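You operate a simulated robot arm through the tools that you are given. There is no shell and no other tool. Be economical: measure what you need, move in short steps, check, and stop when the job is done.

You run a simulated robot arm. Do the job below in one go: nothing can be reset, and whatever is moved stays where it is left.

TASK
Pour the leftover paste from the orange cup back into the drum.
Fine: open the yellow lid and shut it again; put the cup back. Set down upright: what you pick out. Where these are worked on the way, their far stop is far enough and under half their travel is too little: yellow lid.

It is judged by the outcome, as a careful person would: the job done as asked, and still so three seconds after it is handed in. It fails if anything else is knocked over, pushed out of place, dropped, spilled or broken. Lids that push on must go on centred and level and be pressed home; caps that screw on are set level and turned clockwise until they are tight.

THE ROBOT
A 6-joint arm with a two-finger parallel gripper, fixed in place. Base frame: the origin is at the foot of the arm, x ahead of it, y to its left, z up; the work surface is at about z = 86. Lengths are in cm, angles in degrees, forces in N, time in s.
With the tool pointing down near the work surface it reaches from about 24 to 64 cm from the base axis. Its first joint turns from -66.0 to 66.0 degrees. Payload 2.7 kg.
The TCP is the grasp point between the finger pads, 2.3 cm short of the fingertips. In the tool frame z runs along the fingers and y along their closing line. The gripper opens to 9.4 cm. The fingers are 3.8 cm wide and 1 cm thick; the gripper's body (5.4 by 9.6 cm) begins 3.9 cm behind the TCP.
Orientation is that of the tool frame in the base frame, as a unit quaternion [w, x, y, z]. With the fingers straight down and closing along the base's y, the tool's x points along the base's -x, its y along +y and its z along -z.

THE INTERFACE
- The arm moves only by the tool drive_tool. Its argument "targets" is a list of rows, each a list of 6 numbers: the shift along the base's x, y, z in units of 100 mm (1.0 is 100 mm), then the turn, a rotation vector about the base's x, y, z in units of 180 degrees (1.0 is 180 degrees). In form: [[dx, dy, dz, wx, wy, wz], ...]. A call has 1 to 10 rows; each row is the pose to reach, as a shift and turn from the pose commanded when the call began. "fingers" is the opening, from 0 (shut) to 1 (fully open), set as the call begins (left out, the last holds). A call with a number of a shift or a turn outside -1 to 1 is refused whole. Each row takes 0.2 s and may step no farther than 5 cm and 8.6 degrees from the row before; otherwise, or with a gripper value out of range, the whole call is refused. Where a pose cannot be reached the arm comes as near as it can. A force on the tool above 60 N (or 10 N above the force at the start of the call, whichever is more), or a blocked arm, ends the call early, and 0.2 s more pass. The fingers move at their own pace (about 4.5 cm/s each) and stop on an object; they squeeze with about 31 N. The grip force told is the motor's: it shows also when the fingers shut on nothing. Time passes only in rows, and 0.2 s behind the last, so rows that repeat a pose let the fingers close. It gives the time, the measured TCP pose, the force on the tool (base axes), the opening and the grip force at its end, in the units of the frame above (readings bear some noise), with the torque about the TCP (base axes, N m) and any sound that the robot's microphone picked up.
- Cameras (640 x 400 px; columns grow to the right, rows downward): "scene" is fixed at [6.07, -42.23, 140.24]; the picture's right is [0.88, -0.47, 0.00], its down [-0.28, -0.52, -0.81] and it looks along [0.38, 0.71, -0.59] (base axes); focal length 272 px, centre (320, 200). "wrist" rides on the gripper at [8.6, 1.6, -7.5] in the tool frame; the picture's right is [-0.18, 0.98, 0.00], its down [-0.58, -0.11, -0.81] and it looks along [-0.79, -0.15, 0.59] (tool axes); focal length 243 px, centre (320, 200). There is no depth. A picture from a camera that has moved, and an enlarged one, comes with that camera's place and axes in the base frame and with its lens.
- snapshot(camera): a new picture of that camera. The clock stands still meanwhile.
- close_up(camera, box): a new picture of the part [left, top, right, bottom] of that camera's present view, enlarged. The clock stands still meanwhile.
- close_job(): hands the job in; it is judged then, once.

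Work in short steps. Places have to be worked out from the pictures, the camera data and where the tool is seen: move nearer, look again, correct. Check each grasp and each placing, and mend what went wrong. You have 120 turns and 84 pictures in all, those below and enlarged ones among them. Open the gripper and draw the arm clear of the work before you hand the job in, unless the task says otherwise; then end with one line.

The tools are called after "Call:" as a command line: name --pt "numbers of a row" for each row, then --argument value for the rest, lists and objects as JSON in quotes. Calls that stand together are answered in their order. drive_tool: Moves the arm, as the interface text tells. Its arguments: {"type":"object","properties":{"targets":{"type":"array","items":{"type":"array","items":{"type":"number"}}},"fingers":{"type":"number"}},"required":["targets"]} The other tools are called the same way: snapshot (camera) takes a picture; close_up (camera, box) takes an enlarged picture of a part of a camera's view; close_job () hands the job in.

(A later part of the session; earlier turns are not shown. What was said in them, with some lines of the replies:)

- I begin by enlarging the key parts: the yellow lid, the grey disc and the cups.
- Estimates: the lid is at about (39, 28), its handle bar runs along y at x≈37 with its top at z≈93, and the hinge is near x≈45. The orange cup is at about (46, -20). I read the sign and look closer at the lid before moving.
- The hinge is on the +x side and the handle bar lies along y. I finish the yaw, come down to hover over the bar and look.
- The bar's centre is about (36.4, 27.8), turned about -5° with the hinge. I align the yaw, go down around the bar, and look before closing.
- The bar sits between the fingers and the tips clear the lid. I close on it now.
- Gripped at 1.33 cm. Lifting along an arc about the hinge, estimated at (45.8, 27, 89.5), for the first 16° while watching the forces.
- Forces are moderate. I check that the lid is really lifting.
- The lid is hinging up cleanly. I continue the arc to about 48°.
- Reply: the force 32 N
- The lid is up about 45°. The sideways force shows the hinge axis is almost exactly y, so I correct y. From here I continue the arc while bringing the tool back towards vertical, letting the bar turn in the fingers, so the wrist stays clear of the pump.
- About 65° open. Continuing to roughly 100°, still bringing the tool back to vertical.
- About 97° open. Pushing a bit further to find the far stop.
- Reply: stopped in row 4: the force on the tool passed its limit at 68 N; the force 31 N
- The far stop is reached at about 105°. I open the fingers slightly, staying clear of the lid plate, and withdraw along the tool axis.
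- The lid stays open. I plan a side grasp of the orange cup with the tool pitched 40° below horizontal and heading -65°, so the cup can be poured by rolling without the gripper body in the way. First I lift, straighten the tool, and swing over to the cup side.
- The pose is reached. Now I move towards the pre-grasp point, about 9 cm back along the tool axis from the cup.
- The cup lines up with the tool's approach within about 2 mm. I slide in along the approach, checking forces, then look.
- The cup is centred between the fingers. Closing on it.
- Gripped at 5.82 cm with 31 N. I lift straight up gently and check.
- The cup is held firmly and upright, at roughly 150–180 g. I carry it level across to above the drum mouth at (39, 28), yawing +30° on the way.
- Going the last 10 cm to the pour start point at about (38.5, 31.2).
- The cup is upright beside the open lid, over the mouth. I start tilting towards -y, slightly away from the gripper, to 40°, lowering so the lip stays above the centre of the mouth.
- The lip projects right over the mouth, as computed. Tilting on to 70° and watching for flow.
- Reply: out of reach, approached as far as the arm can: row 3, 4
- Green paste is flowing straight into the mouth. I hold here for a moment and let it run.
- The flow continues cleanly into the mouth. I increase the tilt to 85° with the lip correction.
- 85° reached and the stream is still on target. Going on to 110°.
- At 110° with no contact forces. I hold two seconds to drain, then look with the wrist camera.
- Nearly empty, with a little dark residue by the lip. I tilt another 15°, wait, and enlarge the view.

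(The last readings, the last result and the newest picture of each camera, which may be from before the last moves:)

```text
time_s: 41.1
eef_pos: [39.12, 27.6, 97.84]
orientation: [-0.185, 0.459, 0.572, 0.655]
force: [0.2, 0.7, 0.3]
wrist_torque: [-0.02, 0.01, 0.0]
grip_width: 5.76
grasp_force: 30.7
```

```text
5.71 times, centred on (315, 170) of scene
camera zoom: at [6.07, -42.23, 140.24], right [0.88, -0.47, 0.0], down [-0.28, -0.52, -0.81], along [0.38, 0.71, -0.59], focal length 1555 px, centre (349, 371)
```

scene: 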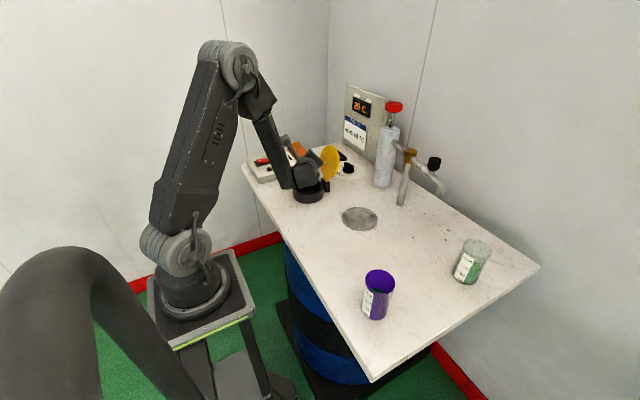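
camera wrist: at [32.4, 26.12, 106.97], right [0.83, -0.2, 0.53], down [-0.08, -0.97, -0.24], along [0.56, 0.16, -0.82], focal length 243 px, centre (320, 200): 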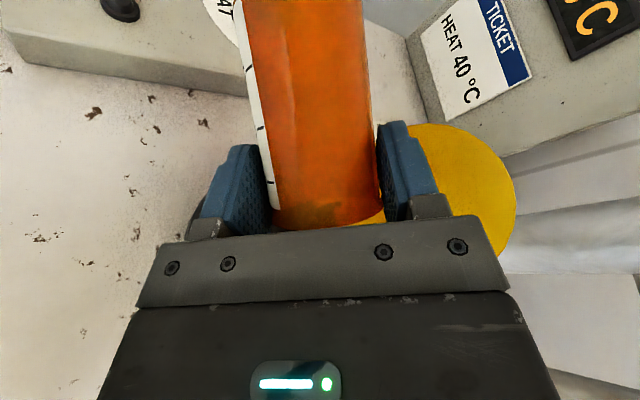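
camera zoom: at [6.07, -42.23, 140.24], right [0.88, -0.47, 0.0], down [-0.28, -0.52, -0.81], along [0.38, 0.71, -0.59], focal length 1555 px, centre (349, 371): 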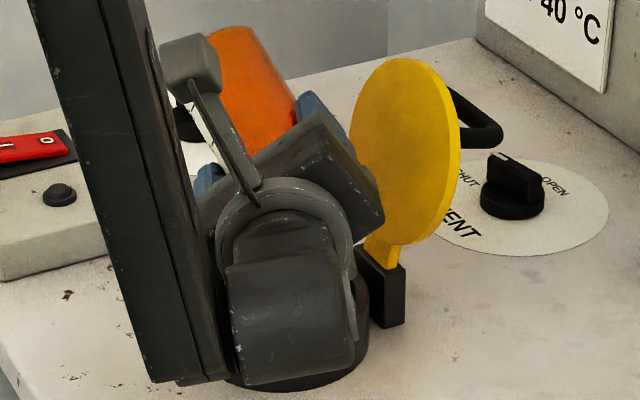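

The cup looks emptied; the dark patches are the mouth seen through it. I drain a little longer, then turn back along the same path, keeping the lip over the mouth.

Call:
drive_tool --pt "0 0 0 0 0 0" --pt "0 0 0 0 0 0" --pt "0 0 0 0 0 0" --pt "0 0 0 0 0 0" --pt "0 0 0 0 0 0" --pt "-0.01 0.05 0 -0.041 -0.0073 0" --pt "-0.01 0.1 0 -0.082 -0.0145 0" --pt "-0.03 0.16 0.005 -0.123 -0.0218 0" --pt "-0.05 0.22 0.01 -0.164 -0.029 0" --pt "-0.06 0.28 0.015 -0.205 -0.0363 0"

Call:
drive_tool --pt "0 0.04 0.02 -0.041 -0.0073 0" --pt "-0.01 0.06 0.06 -0.082 -0.0145 0" --pt "-0.02 0.08 0.11 -0.123 -0.0218 0" --pt "-0.02 0.1 0.17 -0.164 -0.029 0" --pt "-0.02 0.1 0.22 -0.205 -0.0363 0" --pt "-0.02 0.1 0.22 -0.205 -0.0363 0"

Call:
close_up --camera "scene" --box '[265, 130, 361, 210]'

```text
time_s: 43.3
eef_pos: [38.53, 30.48, 98.03]
orientation: [0.001, 0.455, 0.76, 0.464]
force: [0.0, 0.2, -0.7]
wrist_torque: [0.0, -0.01, 0.03]
grip_width: 5.76
grasp_force: 31.2
```

```text
time_s: 44.7
eef_pos: [37.93, 31.54, 100.25]
orientation: [0.189, 0.405, 0.866, 0.225]
force: [0.4, -0.1, -0.6]
wrist_torque: [0.02, 0.01, 0.0]
grip_width: 5.75
grasp_force: 30.7
out of reach, approached as far as the arm can: row 3, 4
```

```text
5.00 times, centred on (313, 170) of scene
camera zoom: at [6.07, -42.23, 140.24], right [0.88, -0.47, 0.0], down [-0.28, -0.52, -0.81], along [0.38, 0.71, -0.59], focal length 1361 px, centre (355, 350)
```

zoom: 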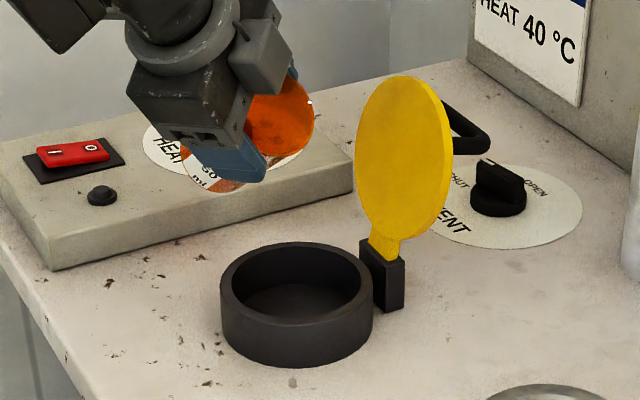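

The cup is empty and the surroundings are clean. I bring the cup fully upright and raise it to travel height.

Call:
drive_tool --pt "0 0 0.07 -0.0455 -0.0078 0" --pt "0.01 -0.01 0.14 -0.091 -0.0155 -0.001" --pt "0.01 -0.02 0.21 -0.1365 -0.0233 -0.001" --pt "0.02 -0.03 0.28 -0.182 -0.031 -0.001" --pt "0.03 -0.04 0.34 -0.2275 -0.0388 -0.002" --pt "0.03 -0.04 0.39 -0.273 -0.0466 -0.002" --pt "0.03 -0.04 0.39 -0.273 -0.0466 -0.002"

Call:
close_up --camera "scene" --box '[250, 100, 410, 220]'

```text
time_s: 46.3
eef_pos: [38.56, 31.1, 104.09]
orientation: [0.401, 0.277, 0.864, -0.128]
force: [0.9, 0.6, -0.6]
wrist_torque: [-0.03, 0.0, -0.02]
grip_width: 5.76
grasp_force: 30.7
```

```text
3.33 times, centred on (330, 160) of scene
camera zoom: at [6.07, -42.22, 140.24], right [0.88, -0.47, 0.0], down [-0.28, -0.52, -0.81], along [0.38, 0.71, -0.59], focal length 907 px, centre (287, 333)
```

zoom: 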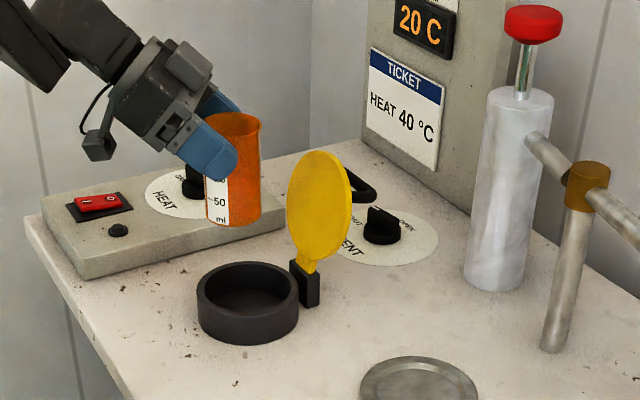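

Upright. Carrying the empty cup back along the same path.

Call:
drive_tool --pt "0.03 -0.2 0 0 0 -0.007" --pt "0.07 -0.45 0 0 0 -0.015" --pt "0.11 -0.72 0 0 0 -0.024" --pt "0.14 -1 0 0 0 -0.0333"

Call:
drive_tool --pt "0.03 -0.25 0 0 0 -0.008" --pt "0.07 -0.5 0 0 0 -0.016" --pt "0.11 -0.75 0 0 0 -0.025" --pt "0.14 -1 0 0 0 -0.0333"

Call:
drive_tool --pt "0.03 -0.25 0 0 0 -0.008" --pt "0.07 -0.5 0 0 0 -0.016" --pt "0.11 -0.75 0 0 0 -0.025" --pt "0.14 -1 0 0 0 -0.0333"

Call:
drive_tool --pt "0.03 -0.25 0 0 0 -0.008" --pt "0.07 -0.5 0 0 0 -0.016" --pt "0.11 -0.75 0 0 0 -0.025" --pt "0.14 -1 0 0 0 -0.0333"

Call:
drive_tool --pt "0.03 -0.25 0 0 0 -0.008" --pt "0.07 -0.5 0 0 0 -0.016" --pt "0.11 -0.75 0 0 0 -0.025" --pt "0.14 -1 0 0 0 -0.0333" --pt "0.14 -1 0 0 0 -0.0333"

Call:
close_up --camera "scene" --box '[350, 160, 510, 310]'

```text
time_s: 47.3
eef_pos: [39.97, 21.11, 103.97]
orientation: [0.394, 0.321, 0.848, -0.148]
force: [1.1, -1.1, 0.0]
wrist_torque: [-0.03, 0.02, 0.0]
grip_width: 5.76
grasp_force: 31.1
```

```text
time_s: 48.3
eef_pos: [41.25, 10.96, 104.22]
orientation: [0.385, 0.366, 0.83, -0.169]
force: [-0.1, -0.8, -0.2]
wrist_torque: [0.02, 0.01, -0.03]
grip_width: 5.76
grasp_force: 31.0
```

```text
time_s: 49.3
eef_pos: [42.66, 0.91, 103.91]
orientation: [0.376, 0.407, 0.811, -0.187]
force: [0.1, -1.2, -0.9]
wrist_torque: [0.02, 0.03, 0.0]
grip_width: 5.74
grasp_force: 30.8
```

```text
time_s: 50.3
eef_pos: [44.35, -8.97, 104.2]
orientation: [0.366, 0.449, 0.788, -0.207]
force: [-0.7, 0.0, -1.0]
wrist_torque: [0.03, 0.01, 0.0]
grip_width: 5.73
grasp_force: 30.9
```

```text
time_s: 51.5
eef_pos: [45.73, -18.85, 104.17]
orientation: [0.354, 0.49, 0.763, -0.227]
force: [-0.4, -0.2, 0.8]
wrist_torque: [0.01, 0.02, 0.0]
grip_width: 5.75
grasp_force: 30.7
```

```text
2.67 times, centred on (430, 235) of scene
camera zoom: at [6.07, -42.23, 140.24], right [0.88, -0.47, 0.0], down [-0.28, -0.52, -0.81], along [0.38, 0.71, -0.59], focal length 726 px, centre (27, 107)
```

zoom: 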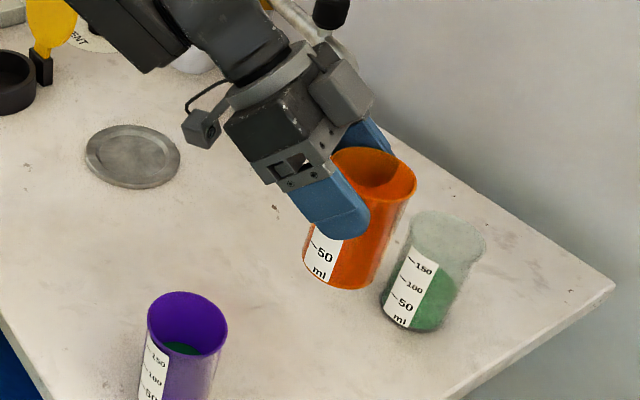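

The cup is back above its spot. I correct x/y slightly and lower it to just above the surface.

Call:
drive_tool --pt "-0.02 -0.025 -0.25 0 0 0" --pt "-0.02 -0.025 -0.5 0 0 0" --pt "-0.02 -0.025 -0.75 0 0 0" --pt "-0.02 -0.025 -0.92 0 0 0" --pt "-0.02 -0.025 -0.96 0 0 0" --pt "-0.02 -0.025 -0.96 0 0 0"

Call:
close_up --camera "scene" --box '[370, 220, 498, 320]'

```text
time_s: 52.9
eef_pos: [45.33, -19.12, 94.24]
orientation: [0.354, 0.491, 0.763, -0.227]
force: [-0.1, 0.2, -1.0]
wrist_torque: [0.03, -0.01, 0.03]
grip_width: 5.72
grasp_force: 30.9
```

```text
4.00 times, centred on (434, 270) of scene
camera zoom: at [6.07, -42.23, 140.24], right [0.88, -0.47, 0.0], down [-0.28, -0.52, -0.81], along [0.38, 0.71, -0.59], focal length 1088 px, centre (-136, -80)
```

zoom: 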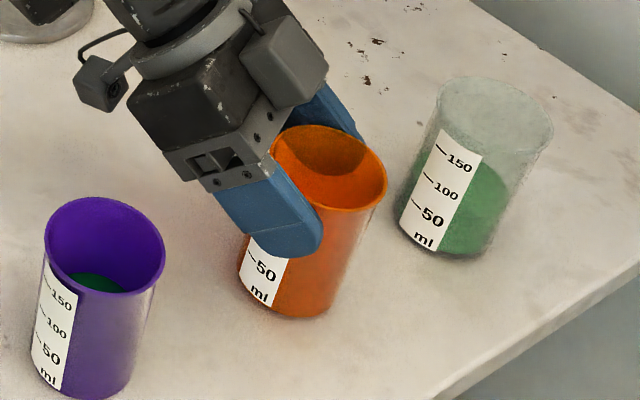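

Almost down, at the original place. I creep down in 1 mm steps until it touches.

Call:
drive_tool --pt "0 0 -0.01 0 0 0" --pt "0 0 -0.02 0 0 0" --pt "0 0 -0.02 0 0 0"

Call:
drive_tool --pt "0 0 -0.01 0 0 0" --pt "0 0 -0.02 0 0 0" --pt "0 0 -0.02 0 0 0"

```text
time_s: 53.7
eef_pos: [45.38, -19.24, 94.14]
orientation: [0.354, 0.49, 0.764, -0.226]
force: [-0.3, 1.1, -0.4]
wrist_torque: [-0.03, -0.01, 0.02]
grip_width: 5.74
grasp_force: 31.0
```

```text
time_s: 54.5
eef_pos: [45.34, -19.12, 94.0]
orientation: [0.354, 0.49, 0.764, -0.226]
force: [-0.4, 0.2, -0.8]
wrist_torque: [-0.02, -0.05, -0.03]
grip_width: 5.74
grasp_force: 31.1
```

Call:
drive_tool --pt "0 0 -0.01 0 0 0" --pt "0 0 -0.02 0 0 0" --pt "0 0 -0.02 0 0 0"

Call:
close_up --camera "scene" --box '[400, 240, 464, 310]'

```text
time_s: 55.3
eef_pos: [45.33, -19.06, 94.06]
orientation: [0.356, 0.491, 0.762, -0.227]
force: [-1.4, -1.3, 9.8]
wrist_torque: [-0.19, -0.06, 0.0]
grip_width: 5.75
grasp_force: 31.1
```

```text
5.71 times, centred on (432, 275) of scene
camera zoom: at [6.05, -42.22, 140.25], right [0.88, -0.47, 0.0], down [-0.28, -0.52, -0.81], along [0.38, 0.71, -0.59], focal length 1555 px, centre (-320, -229)
```

zoom: 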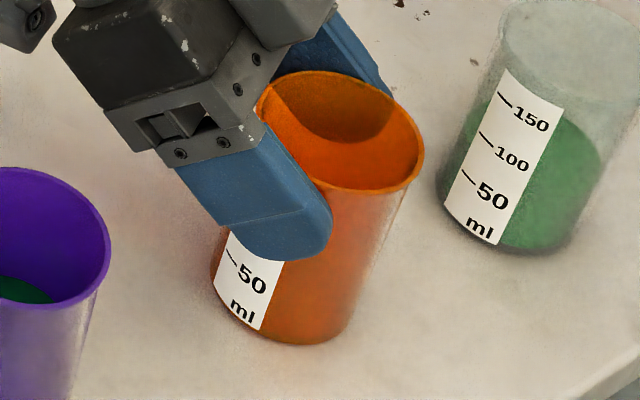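

Contact at 9.8 N. I ease up 1 mm and open the fingers, then check.

Call:
drive_tool --pt "0 0 0.008 0 0 0" --pt "0 0 0.008 0 0 0"

Call:
drive_tool --pt "0 0 0 0 0 0" --pt "0 0 0 0 0 0" --pt "0 0 0 0 0 0" --pt "0 0 0 0 0 0" --fingers 1

Call:
close_up --camera "scene" --box '[370, 220, 498, 320]'

```text
time_s: 55.9
eef_pos: [45.24, -19.07, 93.93]
orientation: [0.355, 0.491, 0.763, -0.227]
force: [-0.4, -3.4, 7.9]
wrist_torque: [-0.33, -0.22, -0.07]
grip_width: 5.75
grasp_force: 31.2
```

```text
time_s: 56.9
eef_pos: [45.41, -19.07, 93.95]
orientation: [0.354, 0.49, 0.764, -0.226]
force: [-0.4, -0.3, 0.3]
wrist_torque: [0.01, -0.02, 0.0]
grip_width: 9.41
grasp_force: 0.1
```

```text
4.00 times, centred on (434, 270) of scene
camera zoom: at [6.07, -42.23, 140.24], right [0.88, -0.47, 0.0], down [-0.28, -0.52, -0.81], along [0.38, 0.71, -0.59], focal length 1088 px, centre (-136, -80)
```

zoom: 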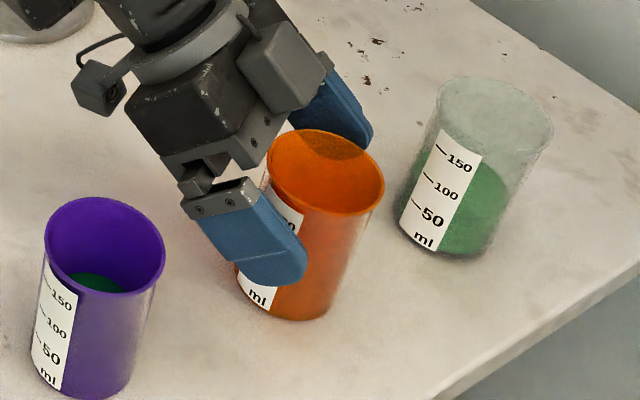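

The cup stands free and upright. I withdraw along the tool axis and rise.

Call:
drive_tool --pt "-0.07 0.14 0.13 0 0 0" --pt "-0.13 0.28 0.26 0 0 0" --pt "-0.2 0.43 0.4 0 0 0" --pt "-0.28 0.6 0.56 0 0 0" --pt "-0.28 0.75 0.9 0 0 0"

Call:
close_up --camera "scene" --box '[340, 220, 500, 320]'

```text
time_s: 58.1
eef_pos: [42.43, -11.82, 103.08]
orientation: [0.354, 0.491, 0.763, -0.227]
force: [-0.2, -0.7, 0.4]
wrist_torque: [0.0, -0.02, 0.0]
grip_width: 9.4
grasp_force: 0.1
```

```text
4.00 times, centred on (420, 270) of scene
camera zoom: at [6.07, -42.23, 140.24], right [0.88, -0.47, 0.0], down [-0.28, -0.52, -0.81], along [0.38, 0.71, -0.59], focal length 1088 px, centre (-80, -80)
```

zoom: 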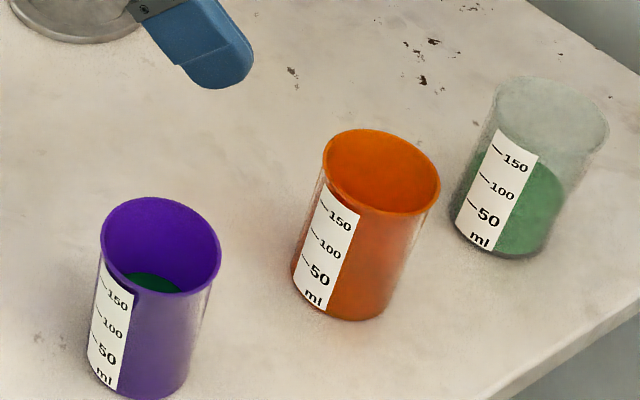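

The cup is back in its spot with nothing else disturbed. Now I return to the lid: straighten the tool, yaw back, and line up above the handle with the same tilt as before.

Call:
drive_tool --pt "0 0.2 0.3 0.036 0.017 0" --pt "0.1 0.4 0.6 0.072 0.034 0" --pt "0.2 0.6 0.9 0.108 0.05 0" --pt "0.3 0.8 1 0.144 0.067 0" --pt "0.4 1 1 0.18 0.084 0" --pt "0.5 1 1 0.216 0.101 0" --pt "0.5 1 1 0.2517 0.1174 0" --fingers 0.26

Call:
drive_tool --pt "0.1 0.25 0 0 0 -0.04" --pt "0.2 0.5 0 0 0 -0.08" --pt "0.3 0.75 0 0 0 -0.12" --pt "0.4 1 0 0 0 -0.148"

Call:
drive_tool --pt "0.05 0.4 0 0 0 0" --pt "0.1 0.8 0 0.005 0.02 0" --pt "0.13 1 0 0.01 0.04 0" --pt "0.13 1 0 0.02 0.0667 0" --pt "0.13 1 0 0.02 0.0667 0"

```text
time_s: 59.7
eef_pos: [47.5, -1.76, 112.94]
orientation: [-0.004, 0.539, 0.842, 0.0]
force: [-0.2, -0.2, -0.1]
wrist_torque: [0.01, 0.04, -0.03]
grip_width: 2.45
grasp_force: 0.1
```

```text
time_s: 60.7
eef_pos: [51.28, 8.32, 112.85]
orientation: [-0.004, 0.72, 0.694, 0.001]
force: [0.4, 1.4, -0.5]
wrist_torque: [0.01, -0.02, -0.03]
grip_width: 2.44
grasp_force: 0.0
```

```text
time_s: 61.9
eef_pos: [52.63, 18.47, 112.86]
orientation: [-0.099, 0.715, 0.69, -0.054]
force: [0.2, 0.1, 0.2]
wrist_torque: [-0.04, -0.02, -0.02]
grip_width: 2.45
grasp_force: 0.0
```

Now to the point just above the handle where I left it, and a look.

Call:
drive_tool --pt "0.03 0.4 0 0 0 0" --pt "0.1 0.8 0 0 0 0" --pt "0.1 0.9 -0.2 0 0 0" --pt "0.06 0.9 -0.55 0 0 0" --pt "0.01 0.9 -0.93 0 0 0" --pt "0.01 0.9 -0.93 0 0 0"

Call:
close_up --camera "scene" --box '[285, 100, 381, 190]'

Call:
snapshot --camera "wrist"

```text
time_s: 63.3
eef_pos: [52.96, 27.78, 103.72]
orientation: [-0.098, 0.715, 0.691, -0.053]
force: [-0.6, 0.2, 0.4]
wrist_torque: [-0.01, 0.0, 0.0]
grip_width: 2.42
grasp_force: 0.0
out of reach, approached as far as the arm can: row 1, 2, 3, 4
```

```text
4.44 times, centred on (333, 145) of scene
camera zoom: at [6.07, -42.23, 140.24], right [0.88, -0.47, 0.0], down [-0.28, -0.52, -0.81], along [0.38, 0.71, -0.59], focal length 1209 px, centre (262, 444)
```

zoom: 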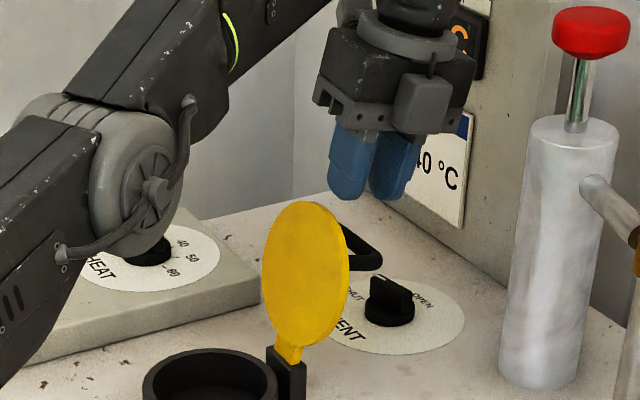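

```text
36 pictures are left
camera wrist: at [56.33, 35.91, 111.11], right [0.95, -0.21, -0.22], down [0.04, -0.63, 0.77], along [-0.3, -0.75, -0.59], focal length 243 px, centre (320, 200)
```

wrist: 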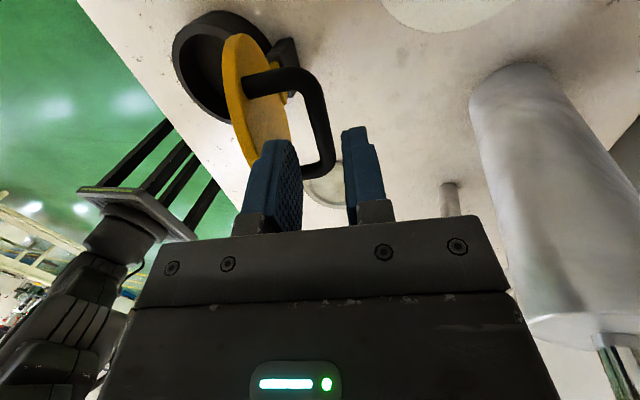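

The handle bar sits between the fingers. I go back down to the same grip pose and close.

Call:
drive_tool --pt "-0.03 -0.02 -0.18 0 0 0" --pt "-0.065 -0.03 -0.36 0 0 0" --pt "-0.1 -0.03 -0.5 0 0 0" --pt "-0.12 -0.03 -0.61 0 0 0" --pt "-0.12 -0.03 -0.61 0 0 0"

Call:
close_up --camera "wrist" --box '[160, 0, 480, 240]'

```text
time_s: 64.5
eef_pos: [51.47, 27.27, 97.48]
orientation: [-0.098, 0.715, 0.69, -0.054]
force: [0.0, -0.5, -0.5]
wrist_torque: [0.02, 0.01, -0.02]
grip_width: 2.43
grasp_force: 0.1
```

```text
1.67 times, centred on (320, 120) of wrist
camera zoom: at [54.93, 35.42, 104.92], right [0.95, -0.21, -0.22], down [0.04, -0.63, 0.77], along [-0.3, -0.75, -0.59], focal length 404 px, centre (320, 333)
```

zoom: 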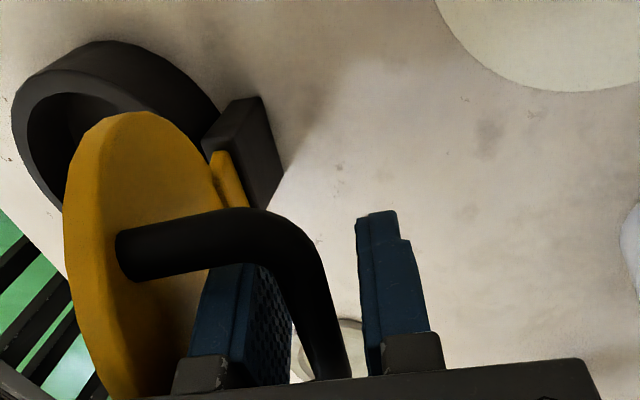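

The bar is between the fingers, with the inner finger between bar and lid. Closing.

Call:
drive_tool --pt "0 0 0 0 0 0" --pt "0 0 0 0 0 0" --pt "0 0 0 0 0 0" --fingers 0

```text
time_s: 65.3
eef_pos: [51.36, 27.31, 97.27]
orientation: [-0.099, 0.714, 0.691, -0.055]
force: [-20.4, -4.6, 3.4]
wrist_torque: [0.07, -0.12, 0.59]
grip_width: 1.11
grasp_force: 45.2
```

Gripped at 1.11 cm. A circle fit to the opening readings puts the hinge at (45.6, 90.0) with radius 9.7. I reverse the arc, tilting the tool back as I go.

Call:
drive_tool --pt "-0.08 0 0.052 0 0.0194 0" --pt "-0.165 0 0.096 0.002 0.0389 0" --pt "-0.254 0 0.133 0.003 0.0583 0" --pt "-0.345 0 0.161 0.004 0.0778 0" --pt "-0.44 0 0.18 0.005 0.097 0" --pt "-0.534 0 0.192 0.006 0.1167 0" --pt "-0.612 0 0.194 0.007 0.136 0" --pt "-0.691 0 0.19 0.008 0.1556 0" --pt "-0.691 0 0.19 0.008 0.1556 0"

Call:
close_up --camera "scene" --box '[265, 100, 425, 210]'

```text
time_s: 67.3
eef_pos: [44.84, 27.19, 99.42]
orientation: [-0.272, 0.679, 0.648, -0.212]
force: [17.0, 9.9, 9.9]
wrist_torque: [1.28, -1.73, 1.26]
grip_width: 1.07
grasp_force: 44.6
```

```text
3.64 times, centred on (345, 155) of scene
camera zoom: at [6.1, -42.21, 140.25], right [0.88, -0.47, 0.0], down [-0.28, -0.52, -0.8], along [0.38, 0.71, -0.59], focal length 990 px, centre (229, 364)
```

zoom: 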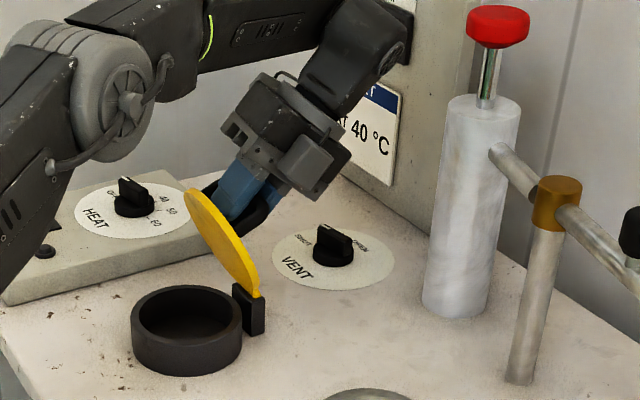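

The lid follows at about 64°. I continue closing to about 40°.

Call:
drive_tool --pt "-0.067 0.03 -0.01 0 0.011 0" --pt "-0.134 0.03 -0.024 0 0.022 0" --pt "-0.2 0.03 -0.043 0 0.033 0" --pt "-0.262 0.03 -0.066 0 0.044 0" --pt "-0.325 0.03 -0.095 0 0.022 0" --pt "-0.384 0.03 -0.125 0 0 0" --pt "-0.384 0.03 -0.125 0 0 0"

Call:
close_up --camera "scene" --box '[265, 100, 425, 210]'

```text
time_s: 68.9
eef_pos: [40.77, 27.39, 98.4]
orientation: [-0.272, 0.677, 0.647, -0.221]
force: [-13.8, -29.0, 25.9]
wrist_torque: [1.33, -0.21, 0.98]
grip_width: 1.16
grasp_force: 45.6
```

```text
3.64 times, centred on (345, 155) of scene
camera zoom: at [6.0, -42.33, 140.21], right [0.88, -0.47, 0.0], down [-0.28, -0.52, -0.81], along [0.38, 0.71, -0.59], focal length 990 px, centre (229, 364)
```

zoom: 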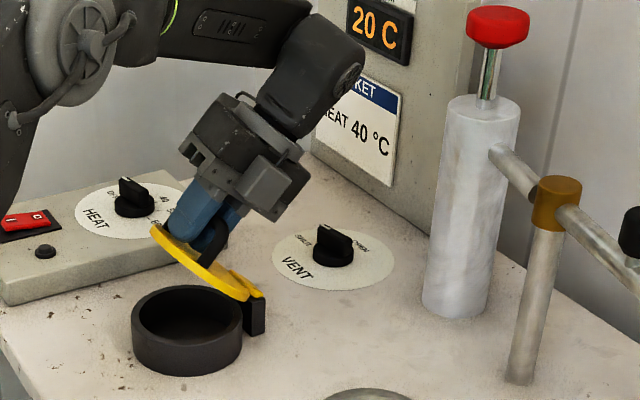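

About 40° left. The residual force is radial, so I ease the radius out slightly, correct y, and continue down to about 9°.

Call:
drive_tool --pt "-0.065 -0.02 -0.025 -0.001 -0.022 0" --pt "-0.119 -0.025 -0.067 -0.002 -0.0444 0" --pt "-0.172 -0.025 -0.112 -0.003 -0.066 0" --pt "-0.222 -0.025 -0.158 -0.004 -0.089 0" --pt "-0.268 -0.025 -0.21 -0.005 -0.111 0" --pt "-0.31 -0.025 -0.263 -0.006 -0.133 0" --pt "-0.348 -0.025 -0.32 -0.007 -0.155 0" --pt "-0.382 -0.025 -0.379 -0.008 -0.178 0" --pt "-0.382 -0.025 -0.379 -0.008 -0.178 0"

Call:
close_up --camera "scene" --box '[265, 130, 361, 210]'

```text
time_s: 70.9
eef_pos: [37.07, 27.31, 94.47]
orientation: [-0.073, 0.716, 0.694, -0.027]
force: [-8.5, 14.2, 3.1]
wrist_torque: [1.2, 0.0, 1.56]
grip_width: 1.21
grasp_force: 45.0
```

```text
5.00 times, centred on (313, 170) of scene
camera zoom: at [6.04, -42.2, 140.25], right [0.88, -0.47, 0.0], down [-0.28, -0.52, -0.81], along [0.38, 0.71, -0.59], focal length 1361 px, centre (355, 350)
```

zoom: 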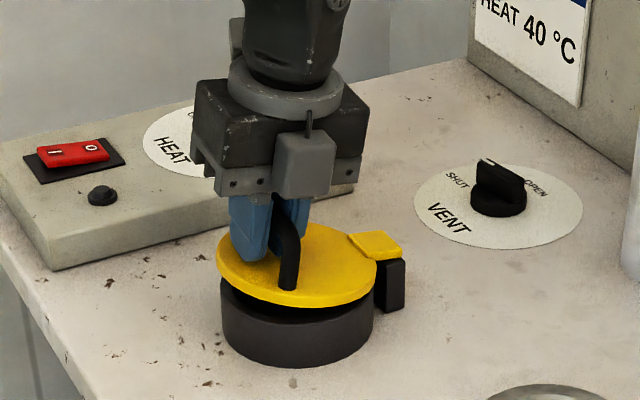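

Nearly shut. The last few degrees, then a light press to the stop.

Call:
drive_tool --pt "-0.03 0.01 -0.06 -0.003 -0.022 0" --pt "-0.05 0.01 -0.11 -0.005 -0.042 0" --pt "-0.06 0.01 -0.135 -0.006 -0.05 0" --pt "-0.06 0.01 -0.15 -0.006 -0.05 0" --pt "-0.06 0.01 -0.16 -0.006 -0.05 0" --pt "-0.06 0.01 -0.16 -0.006 -0.05 0"

Call:
close_up --camera "scene" --box '[265, 130, 361, 210]'

```text
time_s: 72.3
eef_pos: [36.54, 27.31, 93.04]
orientation: [-0.012, 0.716, 0.698, 0.022]
force: [-13.6, 1.9, 19.2]
wrist_torque: [-1.19, -0.25, 1.73]
grip_width: 1.18
grasp_force: 44.8
```

```text
5.00 times, centred on (313, 170) of scene
camera zoom: at [6.01, -42.23, 140.24], right [0.88, -0.47, 0.0], down [-0.28, -0.52, -0.81], along [0.38, 0.71, -0.59], focal length 1361 px, centre (355, 350)
```

zoom: 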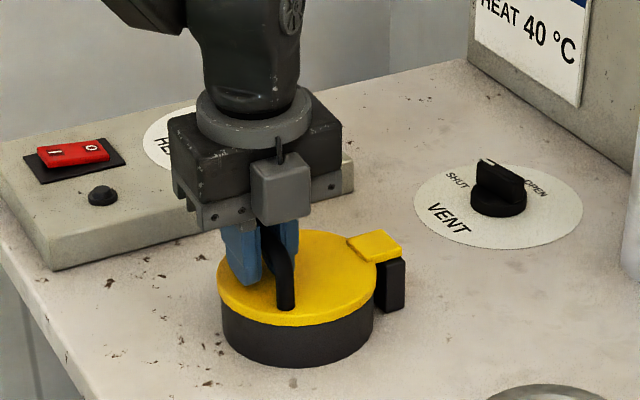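

The lid is shut and pressed down with 19 N. I release and rise straight up.

Call:
drive_tool --pt "0 0 0 0 0 0" --pt "0 0 0 0 0 0" --pt "0 0 0 0 0 0" --fingers 0.5

Call:
drive_tool --pt "0 0 0.1 0 0 0" --pt "0 0 0.3 0 0 0" --pt "0 0 0.6 0 0 0" --pt "0 0 0.95 0 0 0" --pt "-0.2 -0.2 1 0 0 0"

Call:
drive_tool --pt "-0.1 -0.3 0.3 0 0 0" --pt "-0.2 -0.6 0.6 0 0 0" --pt "-0.2 -0.9 0.8 0 0 0" --fingers 1

Call:
snapshot --camera "scene"

Call:
close_up --camera "scene" --box '[265, 130, 361, 210]'

```text
time_s: 73.1
eef_pos: [36.45, 27.29, 92.93]
orientation: [-0.014, 0.717, 0.697, 0.021]
force: [-0.1, 0.5, -0.9]
wrist_torque: [0.04, 0.02, 0.02]
grip_width: 4.7
grasp_force: 0.0
```

```text
time_s: 74.3
eef_pos: [34.36, 25.05, 102.88]
orientation: [-0.012, 0.717, 0.697, 0.021]
force: [0.1, -0.3, -0.6]
wrist_torque: [0.01, 0.01, 0.02]
grip_width: 4.68
grasp_force: 0.0
```

```text
time_s: 75.1
eef_pos: [32.52, 16.03, 111.09]
orientation: [-0.012, 0.716, 0.697, 0.022]
force: [0.0, -0.2, 0.1]
wrist_torque: [0.01, 0.02, 0.01]
grip_width: 9.4
grasp_force: 0.1
```

```text
30 pictures are left
```

scene: 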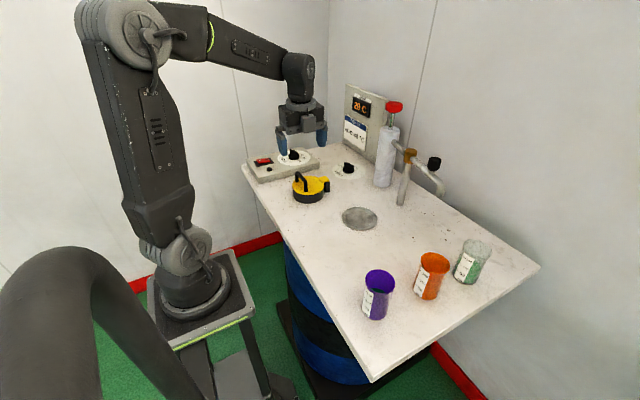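

```text
5.00 times, centred on (313, 170) of scene
camera zoom: at [6.07, -42.23, 140.24], right [0.88, -0.47, 0.0], down [-0.28, -0.52, -0.81], along [0.38, 0.71, -0.59], focal length 1361 px, centre (355, 350)
```

zoom: 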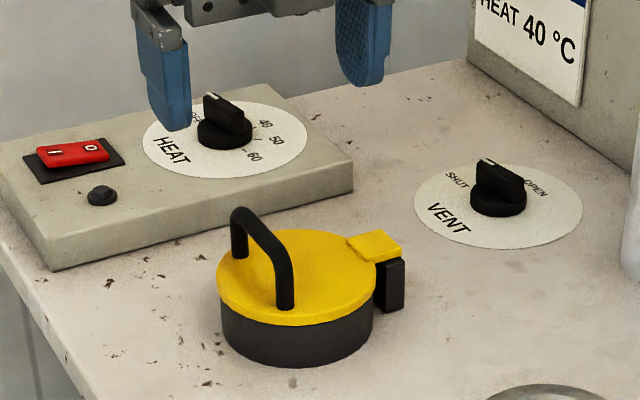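

The lid is shut, the cup is empty and upright in its place, everything else is untouched, and the arm is clear, so I hand the job in.

Call:
close_job

```text
The job is handed in.
```

I poured the paste from the orange cup back into the drum, put the empty cup back upright in its place, and shut the yellow lid. Nothing was spilled or knocked in the pictures.
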